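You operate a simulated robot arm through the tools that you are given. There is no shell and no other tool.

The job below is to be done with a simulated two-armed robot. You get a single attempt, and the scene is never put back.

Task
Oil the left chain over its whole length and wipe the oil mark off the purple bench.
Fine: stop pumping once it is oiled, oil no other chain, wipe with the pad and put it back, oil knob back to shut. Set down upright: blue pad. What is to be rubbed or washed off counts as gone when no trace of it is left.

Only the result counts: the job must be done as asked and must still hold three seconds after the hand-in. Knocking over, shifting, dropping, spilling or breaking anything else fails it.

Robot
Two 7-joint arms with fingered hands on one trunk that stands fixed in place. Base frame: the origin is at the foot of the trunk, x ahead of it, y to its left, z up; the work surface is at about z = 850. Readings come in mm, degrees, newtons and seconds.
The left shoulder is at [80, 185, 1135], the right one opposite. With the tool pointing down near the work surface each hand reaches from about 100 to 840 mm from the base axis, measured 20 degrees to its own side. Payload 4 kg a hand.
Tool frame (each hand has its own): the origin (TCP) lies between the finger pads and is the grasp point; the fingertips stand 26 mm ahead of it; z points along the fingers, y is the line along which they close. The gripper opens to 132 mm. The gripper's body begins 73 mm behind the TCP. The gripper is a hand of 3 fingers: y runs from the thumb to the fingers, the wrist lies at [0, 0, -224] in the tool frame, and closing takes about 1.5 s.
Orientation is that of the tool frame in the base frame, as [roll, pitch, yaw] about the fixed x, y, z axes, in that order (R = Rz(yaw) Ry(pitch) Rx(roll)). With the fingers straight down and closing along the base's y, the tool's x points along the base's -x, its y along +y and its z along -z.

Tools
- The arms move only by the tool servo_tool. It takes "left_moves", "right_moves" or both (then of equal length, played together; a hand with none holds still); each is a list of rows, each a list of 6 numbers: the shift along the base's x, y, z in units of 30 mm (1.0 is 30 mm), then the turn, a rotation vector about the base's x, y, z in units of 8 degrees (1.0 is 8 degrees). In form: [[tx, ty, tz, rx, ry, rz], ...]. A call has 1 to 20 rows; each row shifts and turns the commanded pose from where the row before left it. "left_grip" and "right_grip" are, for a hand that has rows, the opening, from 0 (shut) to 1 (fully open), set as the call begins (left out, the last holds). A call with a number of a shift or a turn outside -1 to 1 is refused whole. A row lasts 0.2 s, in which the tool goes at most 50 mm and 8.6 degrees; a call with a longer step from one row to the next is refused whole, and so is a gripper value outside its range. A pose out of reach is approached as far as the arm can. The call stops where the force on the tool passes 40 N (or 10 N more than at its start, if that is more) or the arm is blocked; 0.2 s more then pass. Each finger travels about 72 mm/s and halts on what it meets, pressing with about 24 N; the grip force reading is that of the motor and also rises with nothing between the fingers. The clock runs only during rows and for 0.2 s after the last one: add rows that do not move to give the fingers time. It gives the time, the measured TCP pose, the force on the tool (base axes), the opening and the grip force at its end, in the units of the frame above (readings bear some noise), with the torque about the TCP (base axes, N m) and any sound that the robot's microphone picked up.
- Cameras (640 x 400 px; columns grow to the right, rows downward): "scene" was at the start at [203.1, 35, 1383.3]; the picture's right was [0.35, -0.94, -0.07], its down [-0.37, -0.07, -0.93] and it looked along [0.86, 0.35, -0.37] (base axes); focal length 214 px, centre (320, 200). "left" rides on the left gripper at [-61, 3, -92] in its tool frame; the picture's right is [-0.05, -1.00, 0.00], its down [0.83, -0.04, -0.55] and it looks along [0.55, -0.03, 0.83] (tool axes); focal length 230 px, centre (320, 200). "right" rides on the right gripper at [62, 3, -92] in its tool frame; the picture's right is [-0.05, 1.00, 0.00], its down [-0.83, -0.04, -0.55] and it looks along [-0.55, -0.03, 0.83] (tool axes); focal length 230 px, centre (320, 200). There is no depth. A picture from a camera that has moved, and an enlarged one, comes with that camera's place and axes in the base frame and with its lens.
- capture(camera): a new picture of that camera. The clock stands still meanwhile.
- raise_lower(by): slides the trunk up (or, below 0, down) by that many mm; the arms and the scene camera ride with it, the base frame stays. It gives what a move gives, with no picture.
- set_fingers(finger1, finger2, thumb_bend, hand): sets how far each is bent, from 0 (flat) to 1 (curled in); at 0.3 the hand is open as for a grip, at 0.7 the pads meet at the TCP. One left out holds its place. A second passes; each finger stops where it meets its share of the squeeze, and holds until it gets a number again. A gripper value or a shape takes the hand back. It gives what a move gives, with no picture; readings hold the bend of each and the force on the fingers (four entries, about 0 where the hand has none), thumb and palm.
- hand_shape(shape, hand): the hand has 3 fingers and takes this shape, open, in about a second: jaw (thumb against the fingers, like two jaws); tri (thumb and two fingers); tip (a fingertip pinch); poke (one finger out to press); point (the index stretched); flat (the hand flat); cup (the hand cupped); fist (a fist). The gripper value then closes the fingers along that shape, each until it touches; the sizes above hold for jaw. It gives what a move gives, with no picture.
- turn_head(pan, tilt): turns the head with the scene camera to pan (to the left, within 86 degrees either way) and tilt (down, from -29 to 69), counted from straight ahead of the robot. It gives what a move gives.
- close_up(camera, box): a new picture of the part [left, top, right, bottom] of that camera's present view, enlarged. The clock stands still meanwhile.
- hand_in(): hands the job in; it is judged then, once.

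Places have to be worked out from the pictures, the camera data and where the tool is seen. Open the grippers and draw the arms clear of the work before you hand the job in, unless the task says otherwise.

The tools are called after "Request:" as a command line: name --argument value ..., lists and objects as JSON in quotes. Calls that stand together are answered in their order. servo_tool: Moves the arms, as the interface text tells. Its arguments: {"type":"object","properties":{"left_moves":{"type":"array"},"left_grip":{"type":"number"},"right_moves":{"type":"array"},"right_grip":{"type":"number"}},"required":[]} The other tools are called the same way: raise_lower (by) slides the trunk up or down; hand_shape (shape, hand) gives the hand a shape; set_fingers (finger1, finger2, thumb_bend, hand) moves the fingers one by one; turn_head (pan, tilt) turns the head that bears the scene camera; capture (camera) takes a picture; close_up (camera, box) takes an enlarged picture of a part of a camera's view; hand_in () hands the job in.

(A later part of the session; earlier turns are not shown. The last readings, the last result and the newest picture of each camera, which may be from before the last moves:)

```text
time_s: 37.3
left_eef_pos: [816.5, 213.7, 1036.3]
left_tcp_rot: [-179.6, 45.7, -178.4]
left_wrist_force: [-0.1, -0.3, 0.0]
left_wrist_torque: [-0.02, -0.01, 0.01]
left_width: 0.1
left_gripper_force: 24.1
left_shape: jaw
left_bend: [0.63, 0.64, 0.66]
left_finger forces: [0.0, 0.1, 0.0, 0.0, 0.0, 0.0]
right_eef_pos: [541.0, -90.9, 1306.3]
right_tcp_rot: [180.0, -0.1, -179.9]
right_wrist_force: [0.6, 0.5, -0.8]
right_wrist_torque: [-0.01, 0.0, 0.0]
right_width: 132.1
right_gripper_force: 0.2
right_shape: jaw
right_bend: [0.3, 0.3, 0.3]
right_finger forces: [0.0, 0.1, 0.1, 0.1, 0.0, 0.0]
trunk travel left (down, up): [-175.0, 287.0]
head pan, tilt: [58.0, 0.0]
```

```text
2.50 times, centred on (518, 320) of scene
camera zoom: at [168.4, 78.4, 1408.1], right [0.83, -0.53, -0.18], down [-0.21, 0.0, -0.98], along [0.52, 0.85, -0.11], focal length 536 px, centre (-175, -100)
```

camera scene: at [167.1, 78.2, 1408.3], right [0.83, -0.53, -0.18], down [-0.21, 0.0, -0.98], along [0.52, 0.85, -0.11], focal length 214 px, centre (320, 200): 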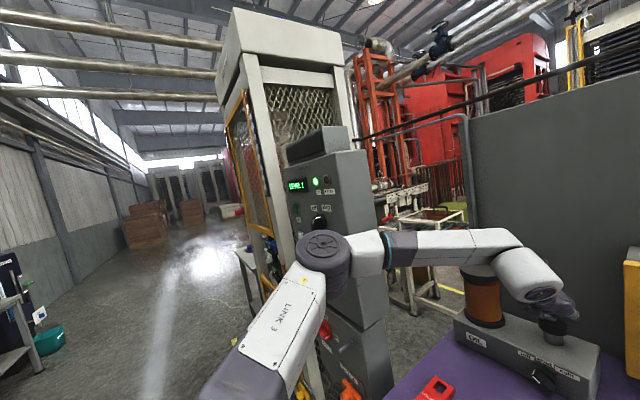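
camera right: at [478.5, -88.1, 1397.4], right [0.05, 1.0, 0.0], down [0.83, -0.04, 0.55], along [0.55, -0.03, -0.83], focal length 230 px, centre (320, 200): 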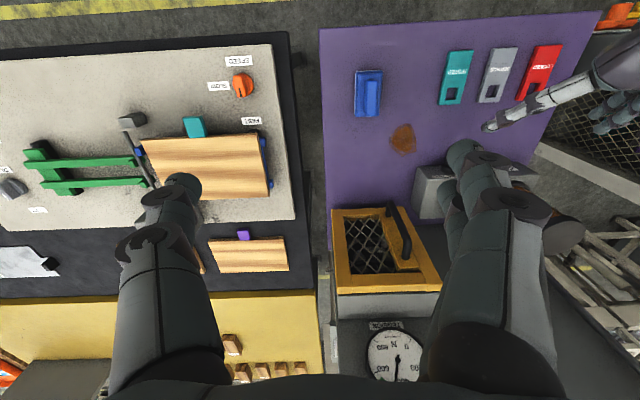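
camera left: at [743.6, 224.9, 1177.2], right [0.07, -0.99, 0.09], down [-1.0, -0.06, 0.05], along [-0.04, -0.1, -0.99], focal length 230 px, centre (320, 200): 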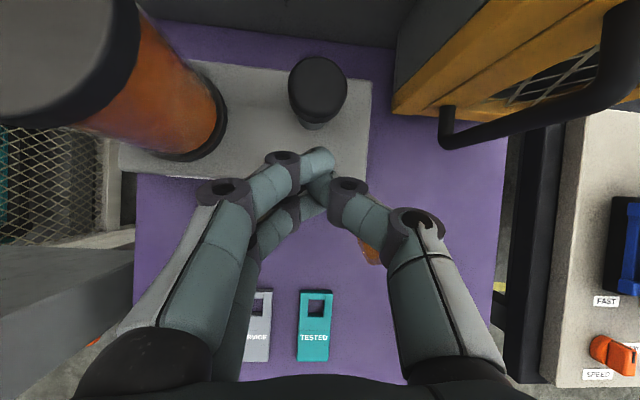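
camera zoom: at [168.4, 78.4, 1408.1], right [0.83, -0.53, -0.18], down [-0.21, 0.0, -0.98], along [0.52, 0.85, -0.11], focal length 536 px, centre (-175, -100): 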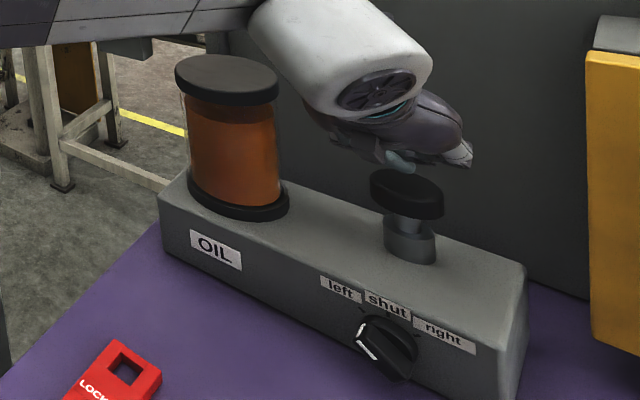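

Four grey links remain; third stroke, same depth.

Request:
servo_tool --left_moves '[[0, 0, -0.2, 0, 0, 0], [0, 0, -0.2, 0, 0, 0], [0, 0, -0.133, 0, 0, 0], [0, 0, -0.133, 0, 0, 0], [0, 0, -0.133, 0, 0, 0], [0, 0, -0.133, 0, 0, 0], [0, 0, -0.1, 0, 0, 0]]'

Request:
close_up --camera "scene" --box '[212, 145, 276, 205]'

Request:
close_up --camera "scene" --box '[226, 170, 258, 200]'

```text
time_s: 38.9
left_eef_pos: [816.8, 214.9, 1005.8]
left_tcp_rot: [-179.4, 45.9, -178.4]
left_wrist_force: [1.6, 2.2, 6.2]
left_wrist_torque: [0.03, -0.09, -0.02]
left_width: 0.1
left_gripper_force: 24.3
left_shape: jaw
left_bend: [0.63, 0.64, 0.66]
left_finger forces: [0.0, 0.0, 0.1, 0.0, 0.0, 0.0]
right_eef_pos: [540.7, -91.8, 1304.7]
right_tcp_rot: [-179.9, -0.1, -180.0]
right_wrist_force: [-0.3, 0.4, 0.2]
right_wrist_torque: [0.0, 0.05, 0.01]
right_width: 132.0
right_gripper_force: 0.2
right_shape: jaw
right_bend: [0.3, 0.3, 0.3]
right_finger forces: [0.0, 0.0, 0.0, 0.0, 0.0, 0.1]
trunk travel left (down, up): [-175.0, 287.0]
head pan, tilt: [58.0, 0.0]
```

```text
6.67 times, centred on (244, 175) of scene
camera zoom: at [167.4, 78.4, 1408.3], right [0.83, -0.53, -0.18], down [-0.21, 0.0, -0.98], along [0.52, 0.85, -0.11], focal length 1430 px, centre (827, 367)
```

zoom: 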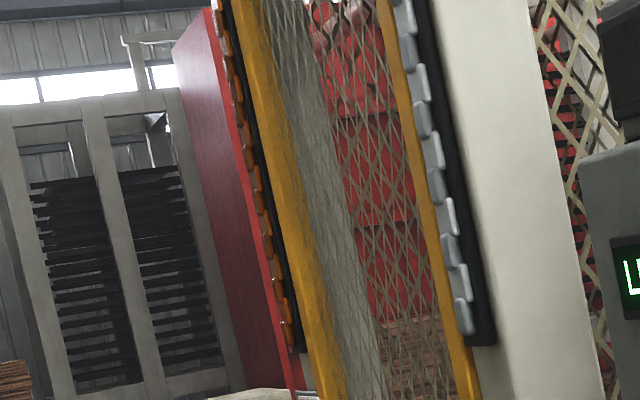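

```text
13.33 times, centred on (242, 185) of scene
camera zoom: at [167.4, 78.4, 1408.3], right [0.83, -0.53, -0.18], down [-0.21, 0.0, -0.98], along [0.52, 0.85, -0.11], focal length 2860 px, centre (1360, 400)
```

zoom: 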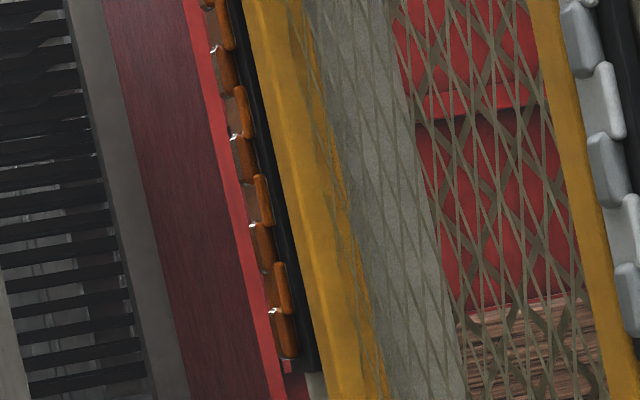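

All links of the left chain are now orange; the right chain is untouched. I lift off, back away from the plunger, and return toward the knob with the hand rotated to meet it at the "left" position.

Request:
servo_tool --left_moves '[[0, 0, 0.3, 0, 0, 0], [0, 0, 0.5, 0, 0, 0], [0, 0, 0.7, 0, 0, 0], [-0.4, 0, 0.5, 0, 0, 0], [-1, 0, 0.2, 0, 0, 0], [-1, 0, 0, 0, 0, 0], [-1, 0, 0, 0, 0, 0], [-1, 0, 0, 0, 0, 0]]'

Request:
close_up --camera "scene" --box '[212, 120, 276, 205]'

Request:
capture --camera "left"

```text
time_s: 40.7
left_eef_pos: [685.1, 215.6, 1073.5]
left_tcp_rot: [-179.5, 45.8, -178.3]
left_wrist_force: [0.7, 0.0, 0.1]
left_wrist_torque: [-0.05, -0.04, -0.01]
left_width: 0.3
left_gripper_force: 23.6
left_shape: jaw
left_bend: [0.63, 0.64, 0.66]
left_finger forces: [0.0, 0.1, 0.0, 0.0, 0.0, 0.0]
right_eef_pos: [540.4, -91.6, 1305.8]
right_tcp_rot: [179.9, 0.0, 179.9]
right_wrist_force: [-0.9, 0.1, -0.5]
right_wrist_torque: [-0.02, -0.02, 0.02]
right_width: 131.9
right_gripper_force: 0.0
right_shape: jaw
right_bend: [0.3, 0.3, 0.3]
right_finger forces: [0.0, 0.1, 0.0, 0.1, 0.1, 0.0]
trunk travel left (down, up): [-175.0, 287.0]
head pan, tilt: [58.0, 0.0]
```

```text
4.71 times, centred on (244, 162) of scene
camera zoom: at [166.7, 78.3, 1408.4], right [0.83, -0.53, -0.18], down [-0.21, 0.0, -0.98], along [0.52, 0.85, -0.11], focal length 1009 px, centre (678, 376)
```

zoom: 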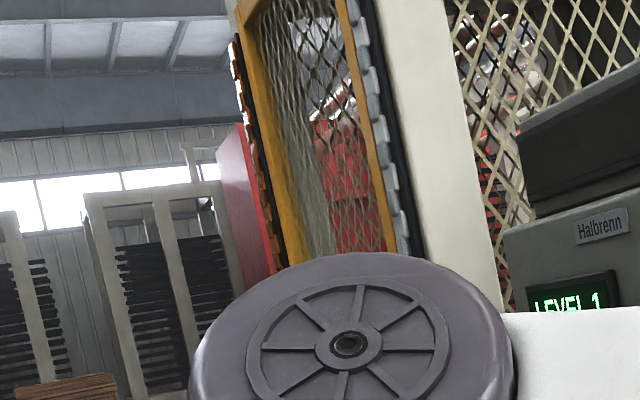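

```text
taken
camera left: at [660.1, 218.4, 1181.5], right [0.06, -1.0, 0.04], down [-0.98, -0.07, -0.21], along [0.21, -0.03, -0.98], focal length 230 px, centre (320, 200)
```

left: 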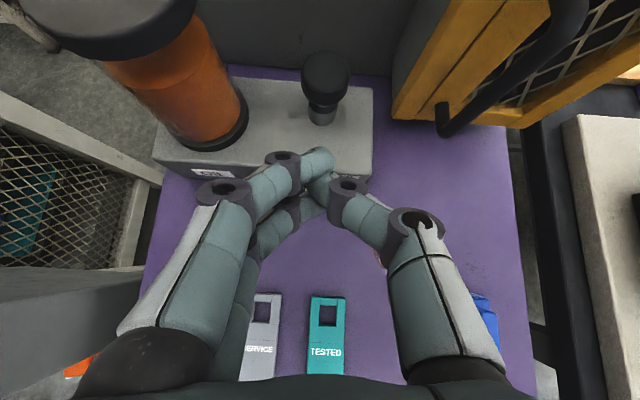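

Chain stays fully oiled. I go down unrotated in front of the knob with the hand half open, then rotate about the knob's axis so the jaws straddle the bar in its "left" position.

Request:
servo_tool --left_moves '[[-0.14, -0.01, -0.883, 0, 0, -0.04], [-0.14, -0.01, -0.883, 0, 0, -0.04], [-0.14, -0.01, -0.883, 0, 0, -0.04], [-0.14, -0.01, -0.883, 0, 0, -0.04], [-0.14, -0.01, -0.883, 0, 0, -0.04], [0, 0.245, -0.015, -0.893, 0, 0], [0, 0.241, -0.045, -0.893, 0, 0], [0, 0.233, -0.075, -0.893, 0, 0], [0, 0.222, -0.104, -0.893, 0, 0], [0, 0.207, -0.13, -0.893, 0, 0], [0, 0.19, -0.157, -0.893, 0, 0], [0, 0.17, -0.177, -0.893, 0, 0]]' --left_grip 0.5

Request:
capture --camera "left"

Request:
close_up --camera "left" --box '[260, 60, 420, 160]'

```text
time_s: 43.3
left_eef_pos: [663.1, 258.3, 926.4]
left_tcp_rot: [-122.2, 29.0, -143.7]
left_wrist_force: [0.3, -0.5, 0.6]
left_wrist_torque: [-0.01, 0.05, -0.01]
left_width: 66.0
left_gripper_force: 0.0
left_shape: jaw
left_bend: [0.73, 0.73, 0.7]
left_finger forces: [0.0, 0.0, 0.0, 0.0, 0.0, 0.0]
left hand out of reach, approached as far as the arm can: row 12
right_eef_pos: [541.4, -90.8, 1305.5]
right_tcp_rot: [180.0, 0.0, -179.9]
right_wrist_force: [-0.5, -0.3, -0.1]
right_wrist_torque: [0.02, 0.03, 0.01]
right_width: 132.1
right_gripper_force: 0.1
right_shape: jaw
right_bend: [0.3, 0.3, 0.3]
right_finger forces: [0.1, 0.0, 0.0, 0.1, 0.0, 0.0]
trunk travel left (down, up): [-175.0, 287.0]
head pan, tilt: [58.0, 0.0]
```

```text
taken
camera left: at [640.5, 341.1, 997.4], right [0.02, -0.65, 0.76], down [-0.98, -0.17, -0.11], along [0.2, -0.75, -0.64], focal length 230 px, centre (320, 200)
```

left: 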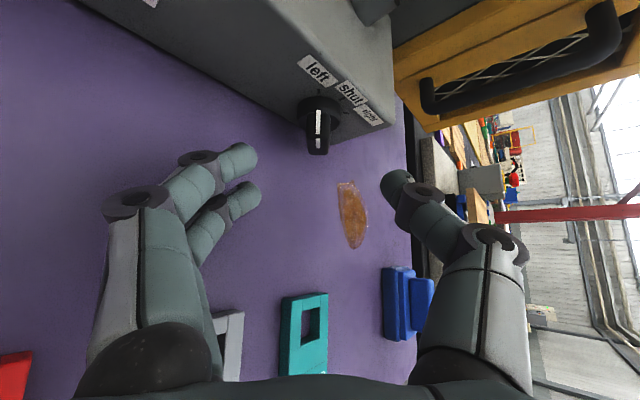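

```text
4.00 times, centred on (340, 110) of left
camera zoom: at [640.5, 341.1, 997.4], right [0.02, -0.65, 0.76], down [-0.98, -0.17, -0.11], along [0.2, -0.75, -0.64], focal length 920 px, centre (240, 560)
```

zoom: 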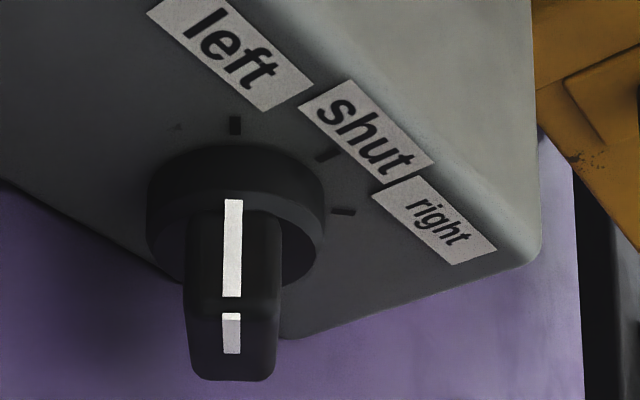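

Nearly the same pose as after release (2–3° short in roll, 6 mm high). I advance onto the knob, correcting these.

Request:
servo_tool --left_moves '[[0.374, -0.26, -0.278, -0.08, 0, 0], [0.374, -0.26, -0.278, -0.08, 0, 0], [0.374, -0.26, -0.278, -0.08, 0, 0], [0.374, -0.26, -0.278, -0.08, 0, 0]]'

Request:
capture --camera "left"

```text
time_s: 44.3
left_eef_pos: [700.9, 222.1, 899.6]
left_tcp_rot: [-117.5, 26.2, -140.7]
left_wrist_force: [2.1, 5.6, 15.2]
left_wrist_torque: [0.58, -0.03, -0.07]
left_width: 61.9
left_gripper_force: 0.0
left_shape: jaw
left_bend: [0.73, 0.75, 0.7]
left_finger forces: [0.0, 15.6, 0.1, 0.0, 0.0, 0.0]
left hand out of reach, approached as far as the arm can: row 1, 2, 3
right_eef_pos: [539.9, -91.8, 1306.3]
right_tcp_rot: [179.9, 0.1, 180.0]
right_wrist_force: [0.0, 0.0, 0.1]
right_wrist_torque: [-0.01, -0.04, 0.0]
right_width: 132.1
right_gripper_force: 0.0
right_shape: jaw
right_bend: [0.3, 0.3, 0.3]
right_finger forces: [0.1, 0.0, 0.1, 0.0, 0.0, 0.0]
trunk travel left (down, up): [-175.0, 287.0]
head pan, tilt: [58.0, 0.0]
```

```text
taken
camera left: at [676.5, 309.4, 962.2], right [0.02, -0.57, 0.82], down [-0.98, -0.19, -0.1], along [0.21, -0.8, -0.56], focal length 230 px, centre (320, 200)
```

left: 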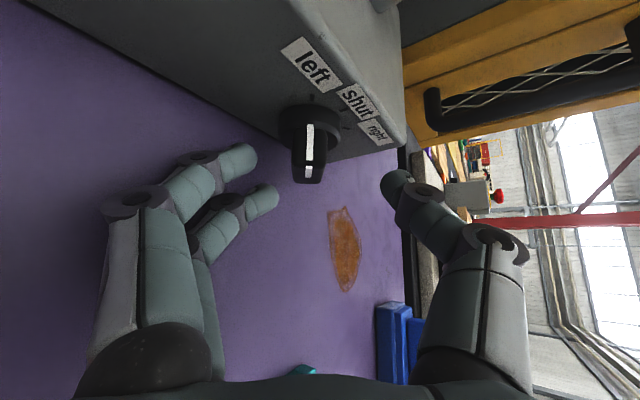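

A lower fingertip touched the bench (15 N) because the hand over-rotated (~53°). I back off, lift, reduce the roll to about 40° and narrow the opening, then re-check.

Request:
servo_tool --left_moves '[[-0.2, 0.15, 0.3, 0, 0, 0], [-0.2, 0.23, 0.08, 0.84, 0, 0], [-0.2, 0.23, 0.08, 0.84, 0, 0], [0, 0, 0, 0, 0, 0]]' --left_grip 0.3

Request:
capture --camera "left"

Request:
close_up --camera "left" --box '[240, 60, 400, 220]'

```text
time_s: 45.3
left_eef_pos: [681.1, 240.0, 908.7]
left_tcp_rot: [-130.2, 33.8, -147.1]
left_wrist_force: [-0.8, -0.3, -0.4]
left_wrist_torque: [0.0, -0.02, -0.01]
left_width: 39.7
left_gripper_force: 0.1
left_shape: jaw
left_bend: [0.73, 0.74, 0.7]
left_finger forces: [0.1, 0.0, 0.0, 0.0, 0.0, 0.1]
right_eef_pos: [541.7, -92.0, 1304.5]
right_tcp_rot: [179.9, 0.0, -179.9]
right_wrist_force: [-1.1, 0.2, -0.2]
right_wrist_torque: [0.0, 0.0, 0.04]
right_width: 131.9
right_gripper_force: 0.0
right_shape: jaw
right_bend: [0.3, 0.3, 0.3]
right_finger forces: [0.0, 0.0, 0.0, 0.0, 0.1, 0.1]
trunk travel left (down, up): [-175.0, 287.0]
head pan, tilt: [58.0, 0.0]
```

```text
taken
camera left: at [657.9, 309.6, 989.8], right [0.03, -0.75, 0.66], down [-0.98, -0.16, -0.14], along [0.21, -0.64, -0.74], focal length 230 px, centre (320, 200)
```

left: 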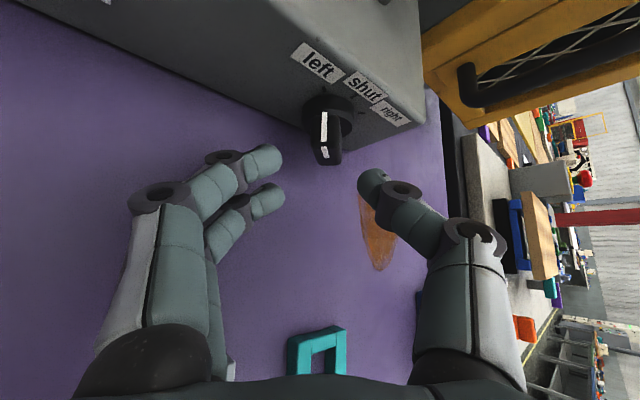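

```text
2.50 times, centred on (320, 140) of left
camera zoom: at [657.9, 309.6, 989.8], right [0.03, -0.75, 0.66], down [-0.98, -0.16, -0.14], along [0.21, -0.64, -0.74], focal length 575 px, centre (320, 350)
```

zoom: 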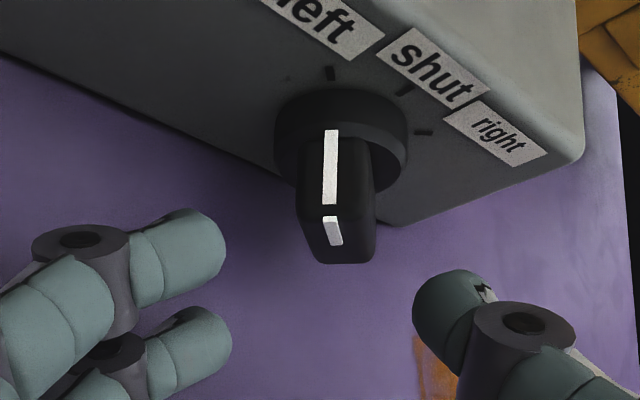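

Hand roll is now ~40°, knob still at left, bar slightly toward the thumb side. I narrow to ~33 mm and advance onto the bar a bit farther out radially, to keep the lower finger off the bench.

Request:
servo_tool --left_moves '[[0.288, -0.161, -0.113, 0, 0, 0], [0.288, -0.161, -0.113, 0, 0, 0], [0.288, -0.161, -0.113, 0, 0, 0]]' --left_grip 0.26

Request:
capture --camera "left"

Request:
close_up --camera "left" --box '[240, 60, 400, 220]'

```text
time_s: 46.1
left_eef_pos: [706.5, 225.0, 897.0]
left_tcp_rot: [-130.2, 33.8, -147.0]
left_wrist_force: [0.0, -0.6, 0.0]
left_wrist_torque: [-0.03, -0.01, -0.02]
left_width: 34.8
left_gripper_force: 0.1
left_shape: jaw
left_bend: [0.73, 0.73, 0.7]
left_finger forces: [0.1, 0.0, 0.0, 0.1, 0.0, 0.1]
right_eef_pos: [540.2, -90.6, 1304.8]
right_tcp_rot: [180.0, -0.1, 180.0]
right_wrist_force: [0.0, 1.1, 0.2]
right_wrist_torque: [-0.02, 0.0, 0.02]
right_width: 132.1
right_gripper_force: 0.1
right_shape: jaw
right_bend: [0.3, 0.3, 0.3]
right_finger forces: [0.1, 0.1, 0.0, 0.0, 0.0, 0.0]
trunk travel left (down, up): [-175.0, 287.0]
head pan, tilt: [58.0, 0.0]
```

```text
taken
camera left: at [683.8, 295.3, 979.2], right [0.03, -0.75, 0.66], down [-0.98, -0.16, -0.14], along [0.21, -0.64, -0.74], focal length 230 px, centre (320, 200)
```

left: 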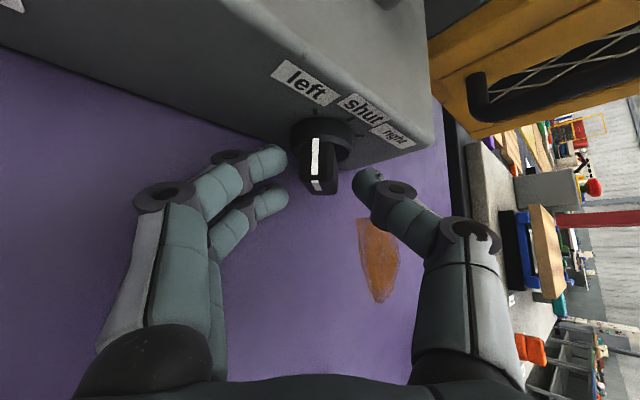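

```text
2.50 times, centred on (320, 140) of left
camera zoom: at [683.8, 295.3, 979.2], right [0.03, -0.75, 0.66], down [-0.98, -0.16, -0.14], along [0.21, -0.64, -0.74], focal length 575 px, centre (320, 350)
```

zoom: 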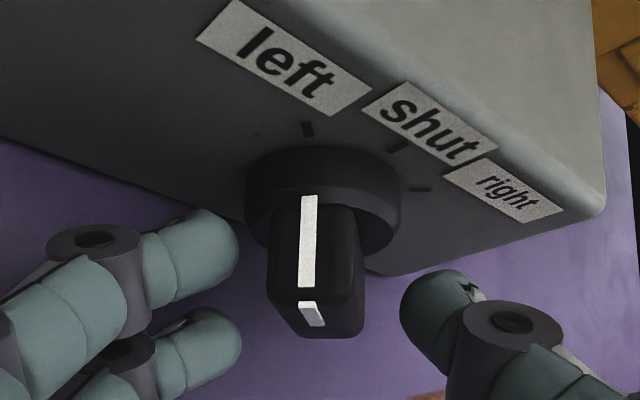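

The bar is between the jaws with no contact. I close on it.

Request:
servo_tool --left_moves '[[0, 0, 0, 0, 0, 0], [0, 0, 0, 0, 0, 0], [0, 0, 0, 0, 0, 0], [0, 0, 0, 0, 0, 0], [0, 0, 0, 0, 0, 0]]' --left_grip 0.05

Request:
close_up --camera "left" --box '[240, 60, 400, 220]'

```text
time_s: 47.3
left_eef_pos: [706.2, 223.8, 897.4]
left_tcp_rot: [-130.2, 33.6, -147.0]
left_wrist_force: [-3.7, -0.6, -1.3]
left_wrist_torque: [0.01, 0.25, 0.01]
left_width: 12.1
left_gripper_force: 23.8
left_shape: jaw
left_bend: [0.72, 0.72, 0.7]
left_finger forces: [10.4, 14.8, 0.0, 0.1, 20.7, 0.0]
right_eef_pos: [541.1, -90.1, 1305.4]
right_tcp_rot: [179.9, 0.0, 180.0]
right_wrist_force: [-0.2, -0.1, 0.1]
right_wrist_torque: [-0.02, 0.01, -0.01]
right_width: 131.8
right_gripper_force: 0.0
right_shape: jaw
right_bend: [0.3, 0.3, 0.3]
right_finger forces: [0.1, 0.0, 0.0, 0.0, 0.1, 0.0]
trunk travel left (down, up): [-175.0, 287.0]
head pan, tilt: [58.0, 0.0]
```

```text
2.50 times, centred on (320, 140) of left
camera zoom: at [683.2, 295.4, 979.1], right [0.03, -0.75, 0.66], down [-0.98, -0.16, -0.14], along [0.21, -0.64, -0.74], focal length 575 px, centre (320, 350)
```

zoom: 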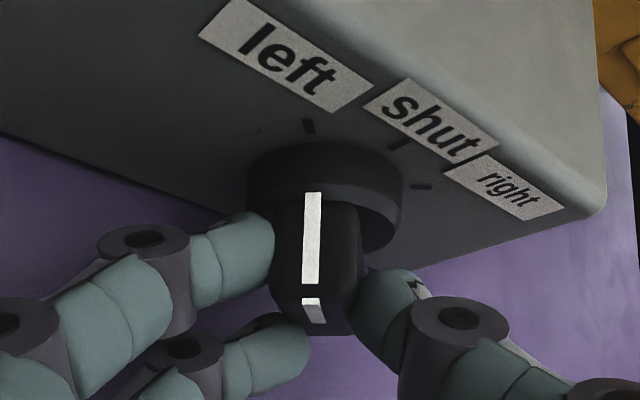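

The bar is gripped. I turn back about the knob axis by 40° toward "shut" and check the pointer.

Request:
servo_tool --left_moves '[[0, -0.0747, 0.039, 1, 0, 0], [0, -0.079, 0.029, 1, 0, 0], [0, -0.0823, 0.017, 1, 0, 0], [0, -0.084, 0.006, 1, 0, 0], [0, -0.084, -0.006, 1, 0, 0], [0, 0, 0, 0, 0, 0]]'

Request:
capture --camera "left"

Request:
close_up --camera "left" --box '[240, 60, 400, 220]'

```text
time_s: 48.4
left_eef_pos: [706.9, 211.6, 901.7]
left_tcp_rot: [-162.2, 45.3, -167.3]
left_wrist_force: [-18.5, 22.4, 1.7]
left_wrist_torque: [0.38, 0.5, 0.69]
left_width: 13.8
left_gripper_force: 24.4
left_shape: jaw
left_bend: [0.71, 0.73, 0.71]
left_finger forces: [16.9, 29.1, 0.0, 0.0, 14.4, 0.0]
left hand out of reach, approached as far as the arm can: row 3
right_eef_pos: [537.6, -92.2, 1307.6]
right_tcp_rot: [-179.9, 0.1, 179.8]
right_wrist_force: [-0.8, 0.1, 0.3]
right_wrist_torque: [0.04, -0.02, 0.02]
right_width: 131.9
right_gripper_force: 0.0
right_shape: jaw
right_bend: [0.3, 0.3, 0.3]
right_finger forces: [0.1, 0.0, 0.0, 0.0, 0.0, 0.1]
trunk travel left (down, up): [-175.0, 287.0]
head pan, tilt: [58.0, 0.0]
stopped in row 5 (left hand): the force on the tool passed its limit at 42 N (the readings are from after the stop); the commanded pose is now the measured one
```

```text
taken
camera left: at [680.6, 238.1, 1006.4], right [0.03, -0.97, 0.25], down [-0.97, -0.09, -0.21], along [0.22, -0.24, -0.94], focal length 230 px, centre (320, 200)
```

left: 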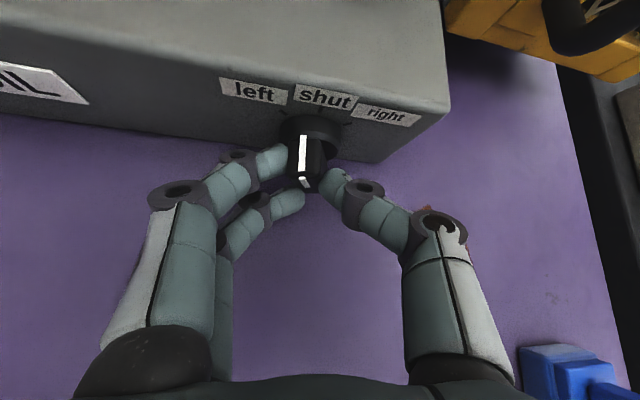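

```text
2.50 times, centred on (320, 140) of left
camera zoom: at [680.6, 238.1, 1006.4], right [0.03, -0.97, 0.25], down [-0.97, -0.09, -0.21], along [0.22, -0.24, -0.94], focal length 575 px, centre (320, 350)
```

zoom: 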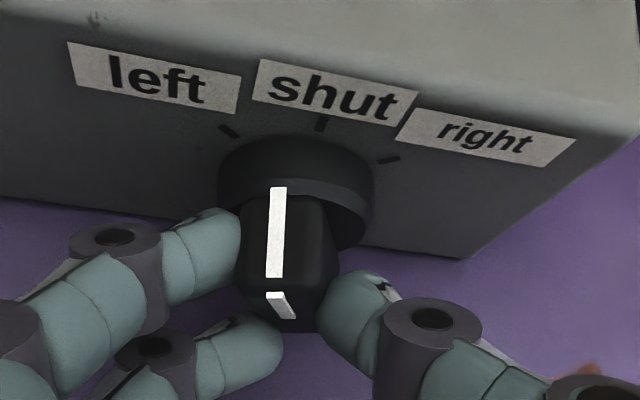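

The call stopped at 42 N: the bar lags the hand by ~10° and the pointer now stands ~24° left of shut. I open the hand to relieve the load and re-grip from an almost upright pose.

Request:
servo_tool --left_moves '[[0, 0, 0, 0, 0, 0], [0, 0, 0, 0, 0, 0], [0, 0, 0, 0, 0, 0], [0, 0, 0, 0, 0, 0], [-0.24, 0.05, 0.24, 0, 0, 0], [-0.24, 0.05, 0.24, 0, 0, 0]]' --left_grip 0.4

Request:
capture --camera "left"

Request:
close_up --camera "left" --box '[240, 60, 400, 220]'

```text
time_s: 49.8
left_eef_pos: [693.2, 209.5, 916.4]
left_tcp_rot: [-162.1, 45.3, -167.6]
left_wrist_force: [1.0, 0.1, -0.3]
left_wrist_torque: [-0.01, -0.01, 0.0]
left_width: 52.5
left_gripper_force: 0.1
left_shape: jaw
left_bend: [0.73, 0.73, 0.7]
left_finger forces: [0.1, 0.0, 0.1, 0.0, 0.0, 0.1]
right_eef_pos: [539.6, -92.5, 1305.2]
right_tcp_rot: [180.0, 0.0, 179.8]
right_wrist_force: [1.4, 0.0, -0.9]
right_wrist_torque: [0.04, 0.01, 0.0]
right_width: 131.9
right_gripper_force: 0.0
right_shape: jaw
right_bend: [0.3, 0.3, 0.3]
right_finger forces: [0.0, 0.0, 0.0, 0.0, 0.0, 0.1]
trunk travel left (down, up): [-175.0, 287.0]
head pan, tilt: [58.0, 0.0]
```

```text
taken
camera left: at [667.9, 237.2, 1021.0], right [0.02, -0.97, 0.25], down [-0.97, -0.08, -0.21], along [0.22, -0.24, -0.94], focal length 230 px, centre (320, 200)
```

left: 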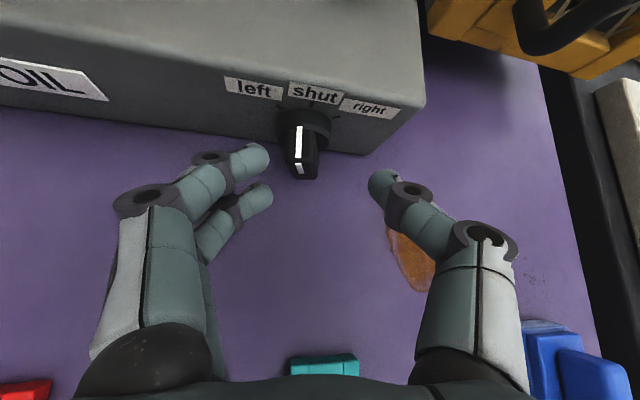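

```text
2.50 times, centred on (320, 140) of left
camera zoom: at [667.9, 237.2, 1021.0], right [0.02, -0.97, 0.25], down [-0.97, -0.08, -0.21], along [0.22, -0.24, -0.94], focal length 575 px, centre (320, 350)
```

zoom: 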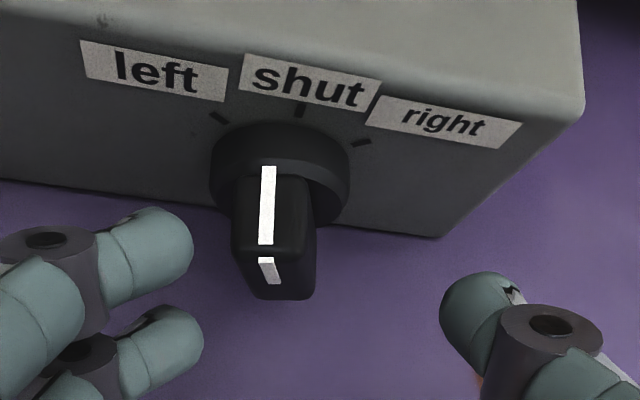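

The knob stays where it is (~22° left, no snap). I back off slightly, bring the hand upright (roll 0) centred on the knob's axis so the squeeze itself centres the bar.

Request:
servo_tool --left_moves '[[-0.22, 0.05, 0.2, 0, 0, 0], [-0.22, 0.05, 0.13, 0.79, 0, 0], [0, 0.05, 0, 0.79, 0, 0], [0, 0, 0, 0, 0, 0]]' --left_grip 0.5

Request:
capture --camera "left"

```text
time_s: 50.8
left_eef_pos: [679.9, 215.4, 925.8]
left_tcp_rot: [179.6, 46.7, 179.1]
left_wrist_force: [-0.4, 0.4, -0.2]
left_wrist_torque: [0.02, 0.0, -0.01]
left_width: 65.4
left_gripper_force: 0.1
left_shape: jaw
left_bend: [0.73, 0.73, 0.7]
left_finger forces: [0.1, 0.0, 0.0, 0.1, 0.1, 0.0]
right_eef_pos: [540.6, -91.2, 1304.7]
right_tcp_rot: [-180.0, 0.0, 179.9]
right_wrist_force: [0.3, 0.4, 0.1]
right_wrist_torque: [-0.05, 0.0, 0.0]
right_width: 131.9
right_gripper_force: 0.0
right_shape: jaw
right_bend: [0.3, 0.3, 0.3]
right_finger forces: [0.0, 0.0, 0.0, 0.0, 0.0, 0.0]
trunk travel left (down, up): [-175.0, 287.0]
head pan, tilt: [58.0, 0.0]
```

```text
taken
camera left: at [655.1, 217.9, 1033.8], right [0.02, -1.0, 0.03], down [-0.97, -0.03, -0.22], along [0.22, -0.03, -0.97], focal length 230 px, centre (320, 200)
```

left: 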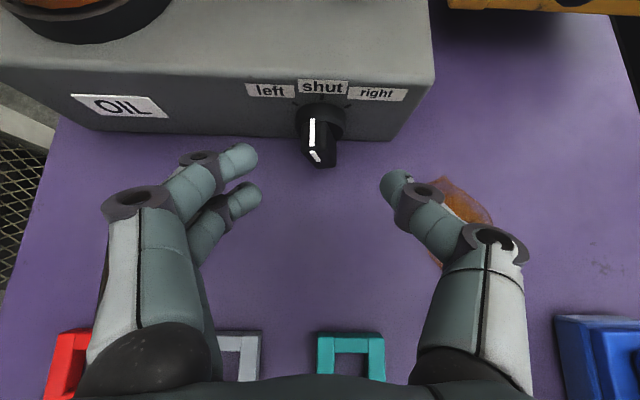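

The hand is upright and centred. I advance onto the bar and close, letting the jaws swing it toward vertical.

Request:
servo_tool --left_moves '[[0.3, -0.013, -0.298, 0, 0, 0], [0.3, -0.013, -0.298, 0, 0, 0], [0.3, -0.013, -0.298, 0, 0, 0]]'

Request:
capture --camera "left"

Request:
servo_tool --left_moves '[[0, 0, 0, 0, 0, 0], [0, 0, 0, 0, 0, 0], [0, 0, 0, 0, 0, 0], [0, 0, 0, 0, 0, 0], [0, 0, 0, 0, 0, 0], [0, 0, 0, 0, 0, 0]]' --left_grip 0.05

Request:
close_up --camera "left" --box '[240, 60, 400, 220]'

```text
time_s: 51.6
left_eef_pos: [708.4, 214.7, 898.5]
left_tcp_rot: [179.8, 46.5, 179.2]
left_wrist_force: [-0.4, 0.4, -0.4]
left_wrist_torque: [0.05, 0.01, -0.01]
left_width: 65.4
left_gripper_force: 0.1
left_shape: jaw
left_bend: [0.73, 0.73, 0.7]
left_finger forces: [0.1, 0.0, 0.0, 0.0, 0.1, 0.0]
right_eef_pos: [542.6, -92.6, 1304.8]
right_tcp_rot: [-179.9, -0.1, 180.0]
right_wrist_force: [1.4, 0.6, 0.6]
right_wrist_torque: [0.0, -0.03, 0.03]
right_width: 131.6
right_gripper_force: 0.1
right_shape: jaw
right_bend: [0.3, 0.3, 0.3]
right_finger forces: [0.0, 0.1, 0.0, 0.1, 0.0, 0.0]
trunk travel left (down, up): [-175.0, 287.0]
head pan, tilt: [58.0, 0.0]
```

```text
taken
camera left: at [682.9, 217.0, 1006.7], right [0.02, -1.0, 0.03], down [-0.97, -0.03, -0.22], along [0.22, -0.03, -0.97], focal length 230 px, centre (320, 200)
```

left: 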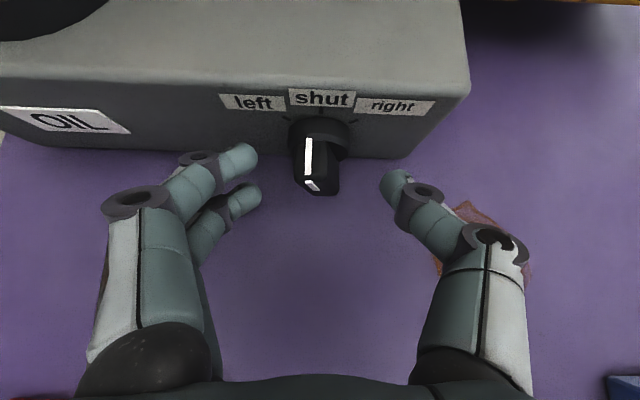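

```text
time_s: 53.0
left_eef_pos: [707.7, 213.1, 899.7]
left_tcp_rot: [179.8, 46.6, 179.2]
left_wrist_force: [-0.1, 2.5, -0.2]
left_wrist_torque: [0.02, 0.02, 0.11]
left_width: 13.1
left_gripper_force: 23.9
left_shape: jaw
left_bend: [0.72, 0.72, 0.7]
left_finger forces: [10.6, 10.4, 0.0, 0.0, 19.7, 0.1]
right_eef_pos: [541.6, -91.7, 1304.1]
right_tcp_rot: [-180.0, -0.2, 179.8]
right_wrist_force: [0.6, 0.4, -0.3]
right_wrist_torque: [0.0, 0.02, 0.03]
right_width: 131.6
right_gripper_force: 0.1
right_shape: jaw
right_bend: [0.3, 0.3, 0.3]
right_finger forces: [0.1, 0.1, 0.0, 0.1, 0.1, 0.0]
trunk travel left (down, up): [-175.0, 287.0]
head pan, tilt: [58.0, 0.0]
```

```text
2.50 times, centred on (320, 140) of left
camera zoom: at [682.6, 217.3, 1007.0], right [0.02, -1.0, 0.03], down [-0.97, -0.03, -0.22], along [0.22, -0.03, -0.97], focal length 575 px, centre (320, 350)
```

zoom: 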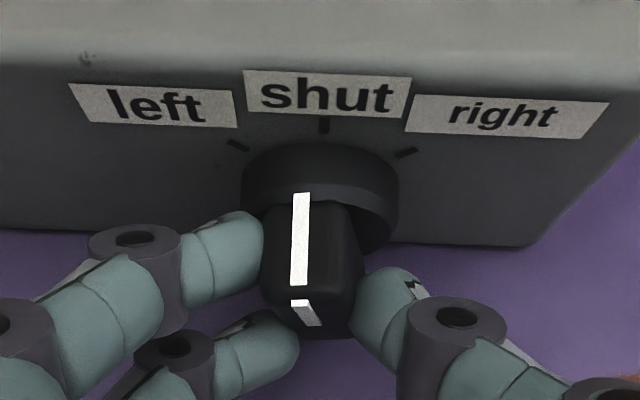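

The bar still leans ~16° left in the grip. I turn the gripped knob a further 16° about its axis.

Request:
servo_tool --left_moves '[[0, -0.042, -0.005, 0.5, 0, 0], [0, -0.042, -0.008, 0.5, 0, 0], [0, -0.042, -0.01, 0.5, 0, 0], [0, -0.042, -0.01, 0.5, 0, 0]]'

Request:
close_up --camera "left" --box '[240, 60, 400, 220]'

```text
time_s: 54.0
left_eef_pos: [707.3, 209.9, 898.6]
left_tcp_rot: [157.3, 44.1, 163.4]
left_wrist_force: [-0.2, 6.1, -2.7]
left_wrist_torque: [-0.02, 0.03, 0.21]
left_width: 12.6
left_gripper_force: 24.1
left_shape: jaw
left_bend: [0.72, 0.72, 0.7]
left_finger forces: [12.1, 12.0, 0.0, 0.1, 18.9, 0.1]
right_eef_pos: [542.1, -90.7, 1305.1]
right_tcp_rot: [-180.0, 0.0, 179.9]
right_wrist_force: [0.9, 0.8, 0.3]
right_wrist_torque: [0.0, -0.01, 0.01]
right_width: 132.0
right_gripper_force: 0.1
right_shape: jaw
right_bend: [0.3, 0.3, 0.3]
right_finger forces: [0.0, 0.0, 0.0, 0.0, 0.0, 0.0]
trunk travel left (down, up): [-175.0, 287.0]
head pan, tilt: [58.0, 0.0]
```

```text
2.50 times, centred on (320, 140) of left
camera zoom: at [682.4, 183.6, 1003.1], right [0.03, -0.97, -0.24], down [-0.97, 0.03, -0.22], along [0.22, 0.24, -0.94], focal length 575 px, centre (320, 350)
```

zoom: 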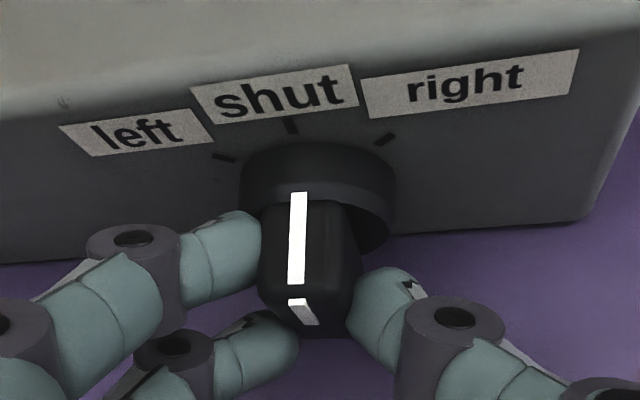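

Relative to the "shut" tick the pointer is now within ~2°. I open, back off, and check it.

Request:
servo_tool --left_moves '[[0, 0, 0, 0, 0, 0], [0, 0, 0, 0, 0, 0], [0, 0, 0, 0, 0, 0], [0, 0, 0, 0, 0, 0], [0, 0, 0, 0, 0, 0], [-0.471, -0.12, 0.43, 0, 0, 0], [-0.471, -0.12, 0.43, 0, 0, 0], [-0.471, -0.12, 0.43, 0, 0, 0]]' --left_grip 0.5

Request:
close_up --camera "left" --box '[240, 60, 400, 160]'

```text
time_s: 55.8
left_eef_pos: [663.6, 198.8, 938.3]
left_tcp_rot: [157.1, 44.1, 163.0]
left_wrist_force: [-0.9, 0.2, -0.5]
left_wrist_torque: [-0.02, 0.02, -0.02]
left_width: 65.6
left_gripper_force: 0.1
left_shape: jaw
left_bend: [0.73, 0.73, 0.7]
left_finger forces: [0.0, 0.0, 0.1, 0.0, 0.0, 0.1]
right_eef_pos: [540.3, -92.9, 1307.2]
right_tcp_rot: [180.0, 0.0, 180.0]
right_wrist_force: [-0.1, 1.1, 0.7]
right_wrist_torque: [-0.03, 0.0, 0.0]
right_width: 132.3
right_gripper_force: 0.0
right_shape: jaw
right_bend: [0.3, 0.3, 0.3]
right_finger forces: [0.0, 0.0, 0.0, 0.0, 0.1, 0.0]
trunk travel left (down, up): [-175.0, 287.0]
head pan, tilt: [58.0, 0.0]
```

```text
4.00 times, centred on (320, 110) of left
camera zoom: at [639.2, 171.9, 1042.4], right [0.03, -0.97, -0.24], down [-0.97, 0.03, -0.22], along [0.22, 0.24, -0.94], focal length 920 px, centre (320, 560)
```

zoom: 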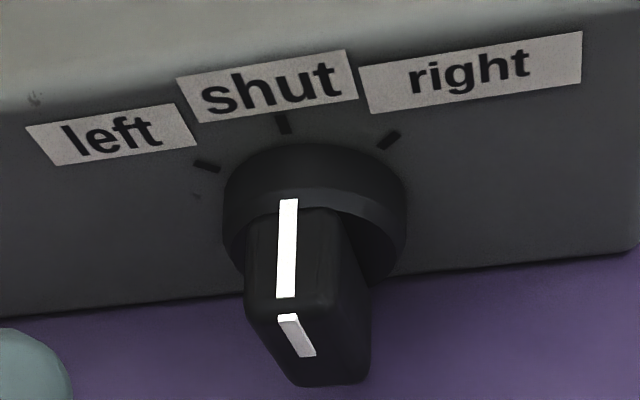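

Looks aligned with "shut". I level the hand to view it straight and compare with the original picture.

Request:
servo_tool --left_moves '[[-0.1, 0.25, 0.1, -0.67, 0, 0], [-0.1, 0.25, 0.1, -0.67, 0, 0], [0, 0, 0, -0.67, 0, 0]]'

Request:
close_up --camera "left" --box '[240, 60, 400, 160]'

Request:
turn_head --pan 12 --tilt 30

Request:
capture --camera "scene"

```text
time_s: 56.6
left_eef_pos: [659.3, 213.8, 943.9]
left_tcp_rot: [-179.9, 46.6, 179.3]
left_wrist_force: [-0.4, 0.1, 0.3]
left_wrist_torque: [-0.02, -0.03, -0.03]
left_width: 65.5
left_gripper_force: 0.1
left_shape: jaw
left_bend: [0.73, 0.73, 0.7]
left_finger forces: [0.1, 0.1, 0.1, 0.0, 0.0, 0.1]
right_eef_pos: [542.3, -93.1, 1305.2]
right_tcp_rot: [180.0, -0.1, 179.9]
right_wrist_force: [0.5, 0.2, -0.5]
right_wrist_torque: [-0.02, 0.0, 0.03]
right_width: 132.0
right_gripper_force: 0.0
right_shape: jaw
right_bend: [0.3, 0.3, 0.3]
right_finger forces: [0.1, 0.0, 0.1, 0.0, 0.1, 0.0]
trunk travel left (down, up): [-175.0, 287.0]
head pan, tilt: [58.0, 0.0]
```

```text
4.00 times, centred on (320, 110) of left
camera zoom: at [634.3, 216.2, 1051.4], right [0.02, -1.0, 0.04], down [-0.97, -0.03, -0.22], along [0.22, -0.03, -0.97], focal length 920 px, centre (320, 560)
```

zoom: 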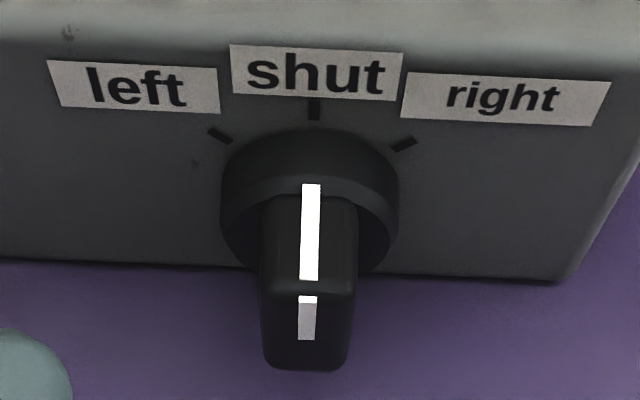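

```text
time_s: 57.7
left_eef_pos: [659.9, 212.8, 943.7]
left_tcp_rot: [179.9, 46.6, 179.2]
left_wrist_force: [-0.3, 0.5, 0.1]
left_wrist_torque: [0.0, -0.03, 0.03]
left_width: 65.4
left_gripper_force: 0.1
left_shape: jaw
left_bend: [0.73, 0.73, 0.7]
left_finger forces: [0.0, 0.0, 0.0, 0.1, 0.0, 0.0]
right_eef_pos: [541.4, -93.1, 1304.9]
right_tcp_rot: [180.0, 0.0, 179.8]
right_wrist_force: [0.9, 0.0, 0.9]
right_wrist_torque: [0.03, 0.03, 0.0]
right_width: 131.8
right_gripper_force: 0.0
right_shape: jaw
right_bend: [0.3, 0.3, 0.3]
right_finger forces: [0.0, 0.1, 0.0, 0.0, 0.1, 0.0]
trunk travel left (down, up): [-175.0, 287.0]
head pan, tilt: [12.0, 30.0]
```

```text
taken
camera scene: at [198.0, 20.9, 1352.4], right [0.2, -0.98, -0.04], down [-0.66, -0.1, -0.75], along [0.72, 0.18, -0.67], focal length 214 px, centre (320, 200)
```

scene: 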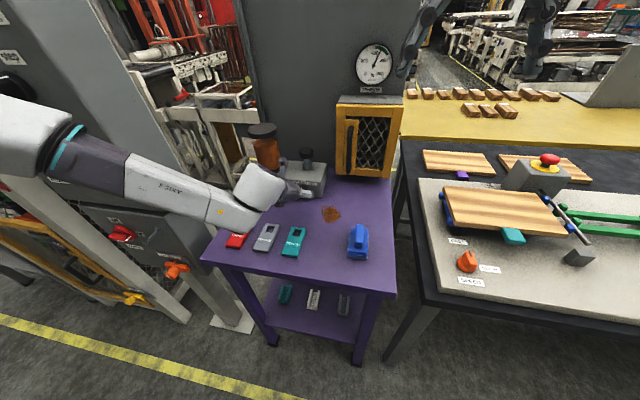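

The pointer is exactly at "shut" again. I now withdraw the left arm back to its starting pose by the way it came.

Request:
servo_tool --left_moves '[[-0.48, 0.05, 0.78, 0, 0, 0], [-0.48, 0.05, 0.78, 0, 0, 0], [-0.48, 0.05, 0.78, 0, 0, 0], [-0.48, 0.05, 0.78, 0, 0, 0], [-0.48, 0.05, 0.78, 0, 0, 0], [-0.48, 0.05, 0.78, 0, 0, 0], [-0.5, 0.3, 0.9, 0, 0.97, 0], [-0.5, 0.3, 0.9, 0, 0.97, 0], [-0.5, 0.3, 0.9, 0, 0.97, 0], [-0.5, 0.3, 0.9, 0, 0.97, 0], [-0.5, 0.3, 0.9, 0, 0.97, 0], [-0.5, 0.3, 0.9, 0, 0.97, 0], [-1, 0.23, 0.9, 0, 0, 0], [-1, 0.23, 0.9, 0, 0, 0], [-1, 0.23, 0.9, 0, 0, 0]]' --left_grip 1.0

Request:
capture --camera "scene"

Request:
close_up --camera "scene" --box '[220, 130, 380, 270]'

Request:
close_up --camera "scene" --box '[300, 190, 396, 290]'

```text
time_s: 60.9
left_eef_pos: [516.7, 192.8, 975.6]
left_tcp_rot: [-179.3, 28.1, -177.8]
left_wrist_force: [-0.2, 0.0, -0.1]
left_wrist_torque: [0.02, 0.02, 0.03]
left_width: 131.7
left_gripper_force: 0.1
left_shape: jaw
left_bend: [0.3, 0.3, 0.3]
left_finger forces: [0.0, 0.1, 0.1, 0.0, 0.0, 0.0]
left hand out of reach, approached as far as the arm can: row 7, 8, 9, 10, 11, 12, 13, 14, 15
right_eef_pos: [540.4, -92.7, 1305.2]
right_tcp_rot: [180.0, 0.0, 179.9]
right_wrist_force: [0.1, 0.9, -0.1]
right_wrist_torque: [-0.02, 0.02, 0.0]
right_width: 131.9
right_gripper_force: 0.0
right_shape: jaw
right_bend: [0.3, 0.3, 0.3]
right_finger forces: [0.0, 0.1, 0.0, 0.1, 0.0, 0.0]
trunk travel left (down, up): [-175.0, 287.0]
head pan, tilt: [12.0, 30.0]
```

```text
taken
camera scene: at [197.4, 20.7, 1352.5], right [0.2, -0.98, -0.04], down [-0.66, -0.1, -0.75], along [0.72, 0.18, -0.67], focal length 214 px, centre (320, 200)
```

scene: 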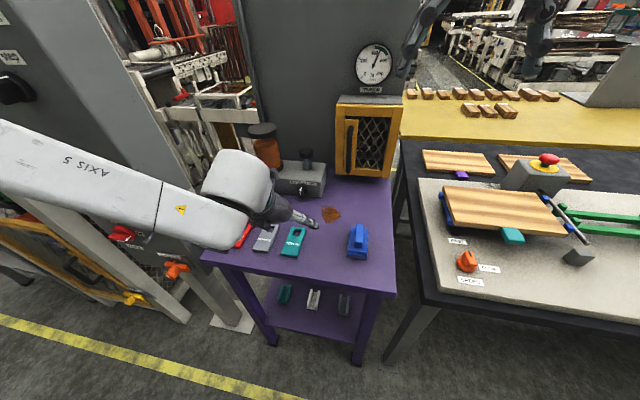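

```text
2.86 times, centred on (300, 200) of scene
camera zoom: at [197.4, 20.7, 1352.5], right [0.2, -0.98, -0.04], down [-0.66, -0.1, -0.75], along [0.72, 0.18, -0.67], focal length 613 px, centre (377, 200)
```

zoom: 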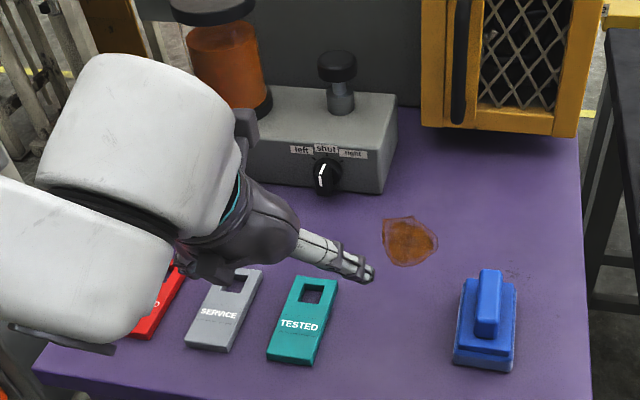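

```text
4.00 times, centred on (348, 240) of scene
camera zoom: at [197.4, 20.7, 1352.5], right [0.2, -0.98, -0.04], down [-0.66, -0.1, -0.75], along [0.72, 0.18, -0.67], focal length 858 px, centre (208, 40)
```

zoom: 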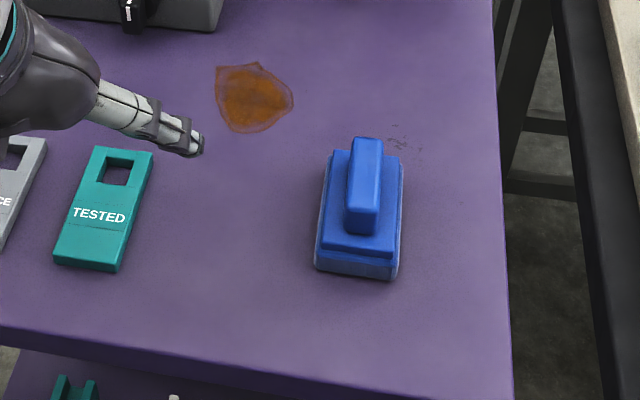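

The left arm did not follow (out of reach from row 7): its elbow has swung into a low configuration. I look at how the arm lies before moving further.

Request:
turn_head --pan 45 --tilt 35

Request:
capture --camera "scene"

Request:
capture --camera "left"

Request:
capture --camera "right"

```text
time_s: 61.9
left_eef_pos: [518.1, 193.3, 974.8]
left_tcp_rot: [-179.2, 27.9, -177.8]
left_wrist_force: [-0.2, -0.2, -0.1]
left_wrist_torque: [-0.01, -0.01, 0.0]
left_width: 131.9
left_gripper_force: 0.1
left_shape: jaw
left_bend: [0.3, 0.3, 0.3]
left_finger forces: [0.0, 0.0, 0.0, 0.1, 0.0, 0.0]
right_eef_pos: [540.5, -92.5, 1305.1]
right_tcp_rot: [179.9, -0.1, 180.0]
right_wrist_force: [-0.1, 0.2, 0.3]
right_wrist_torque: [0.0, 0.01, -0.01]
right_width: 131.9
right_gripper_force: 0.0
right_shape: jaw
right_bend: [0.3, 0.3, 0.3]
right_finger forces: [0.0, 0.1, 0.1, 0.0, 0.0, 0.0]
trunk travel left (down, up): [-175.0, 287.0]
head pan, tilt: [45.0, 35.0]
```

```text
taken
camera scene: at [170.8, 64.2, 1350.2], right [0.69, -0.71, -0.15], down [-0.57, -0.41, -0.72], along [0.45, 0.58, -0.68], focal length 214 px, centre (320, 200)
```

scene: 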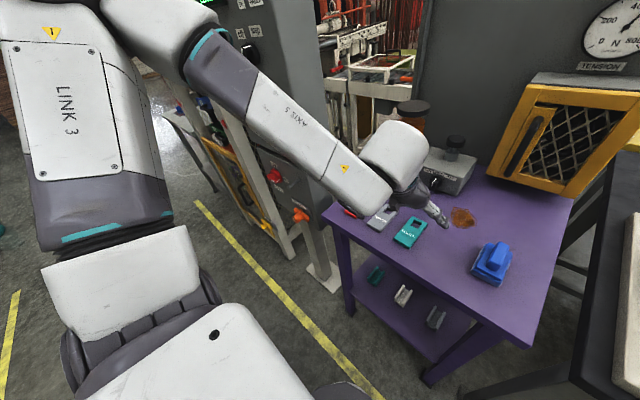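

```text
taken
camera left: at [528.6, 197.5, 1086.1], right [0.08, -1.0, 0.04], down [-0.99, -0.07, 0.1], along [-0.1, -0.04, -0.99], focal length 230 px, centre (320, 200)
```

left: 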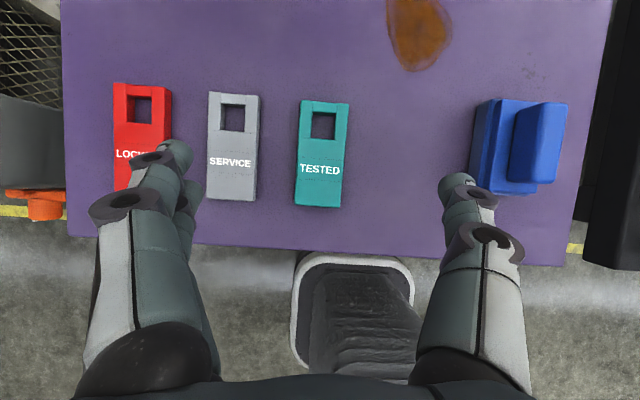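

```text
taken
camera right: at [479.3, -89.1, 1397.1], right [0.05, 1.0, 0.0], down [0.83, -0.05, 0.55], along [0.55, -0.03, -0.83], focal length 230 px, centre (320, 200)
```

right: 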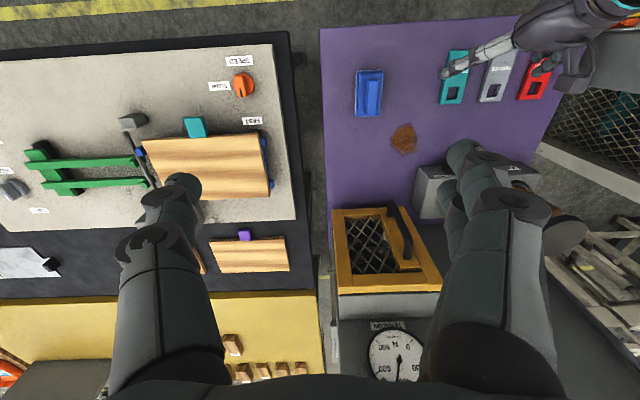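

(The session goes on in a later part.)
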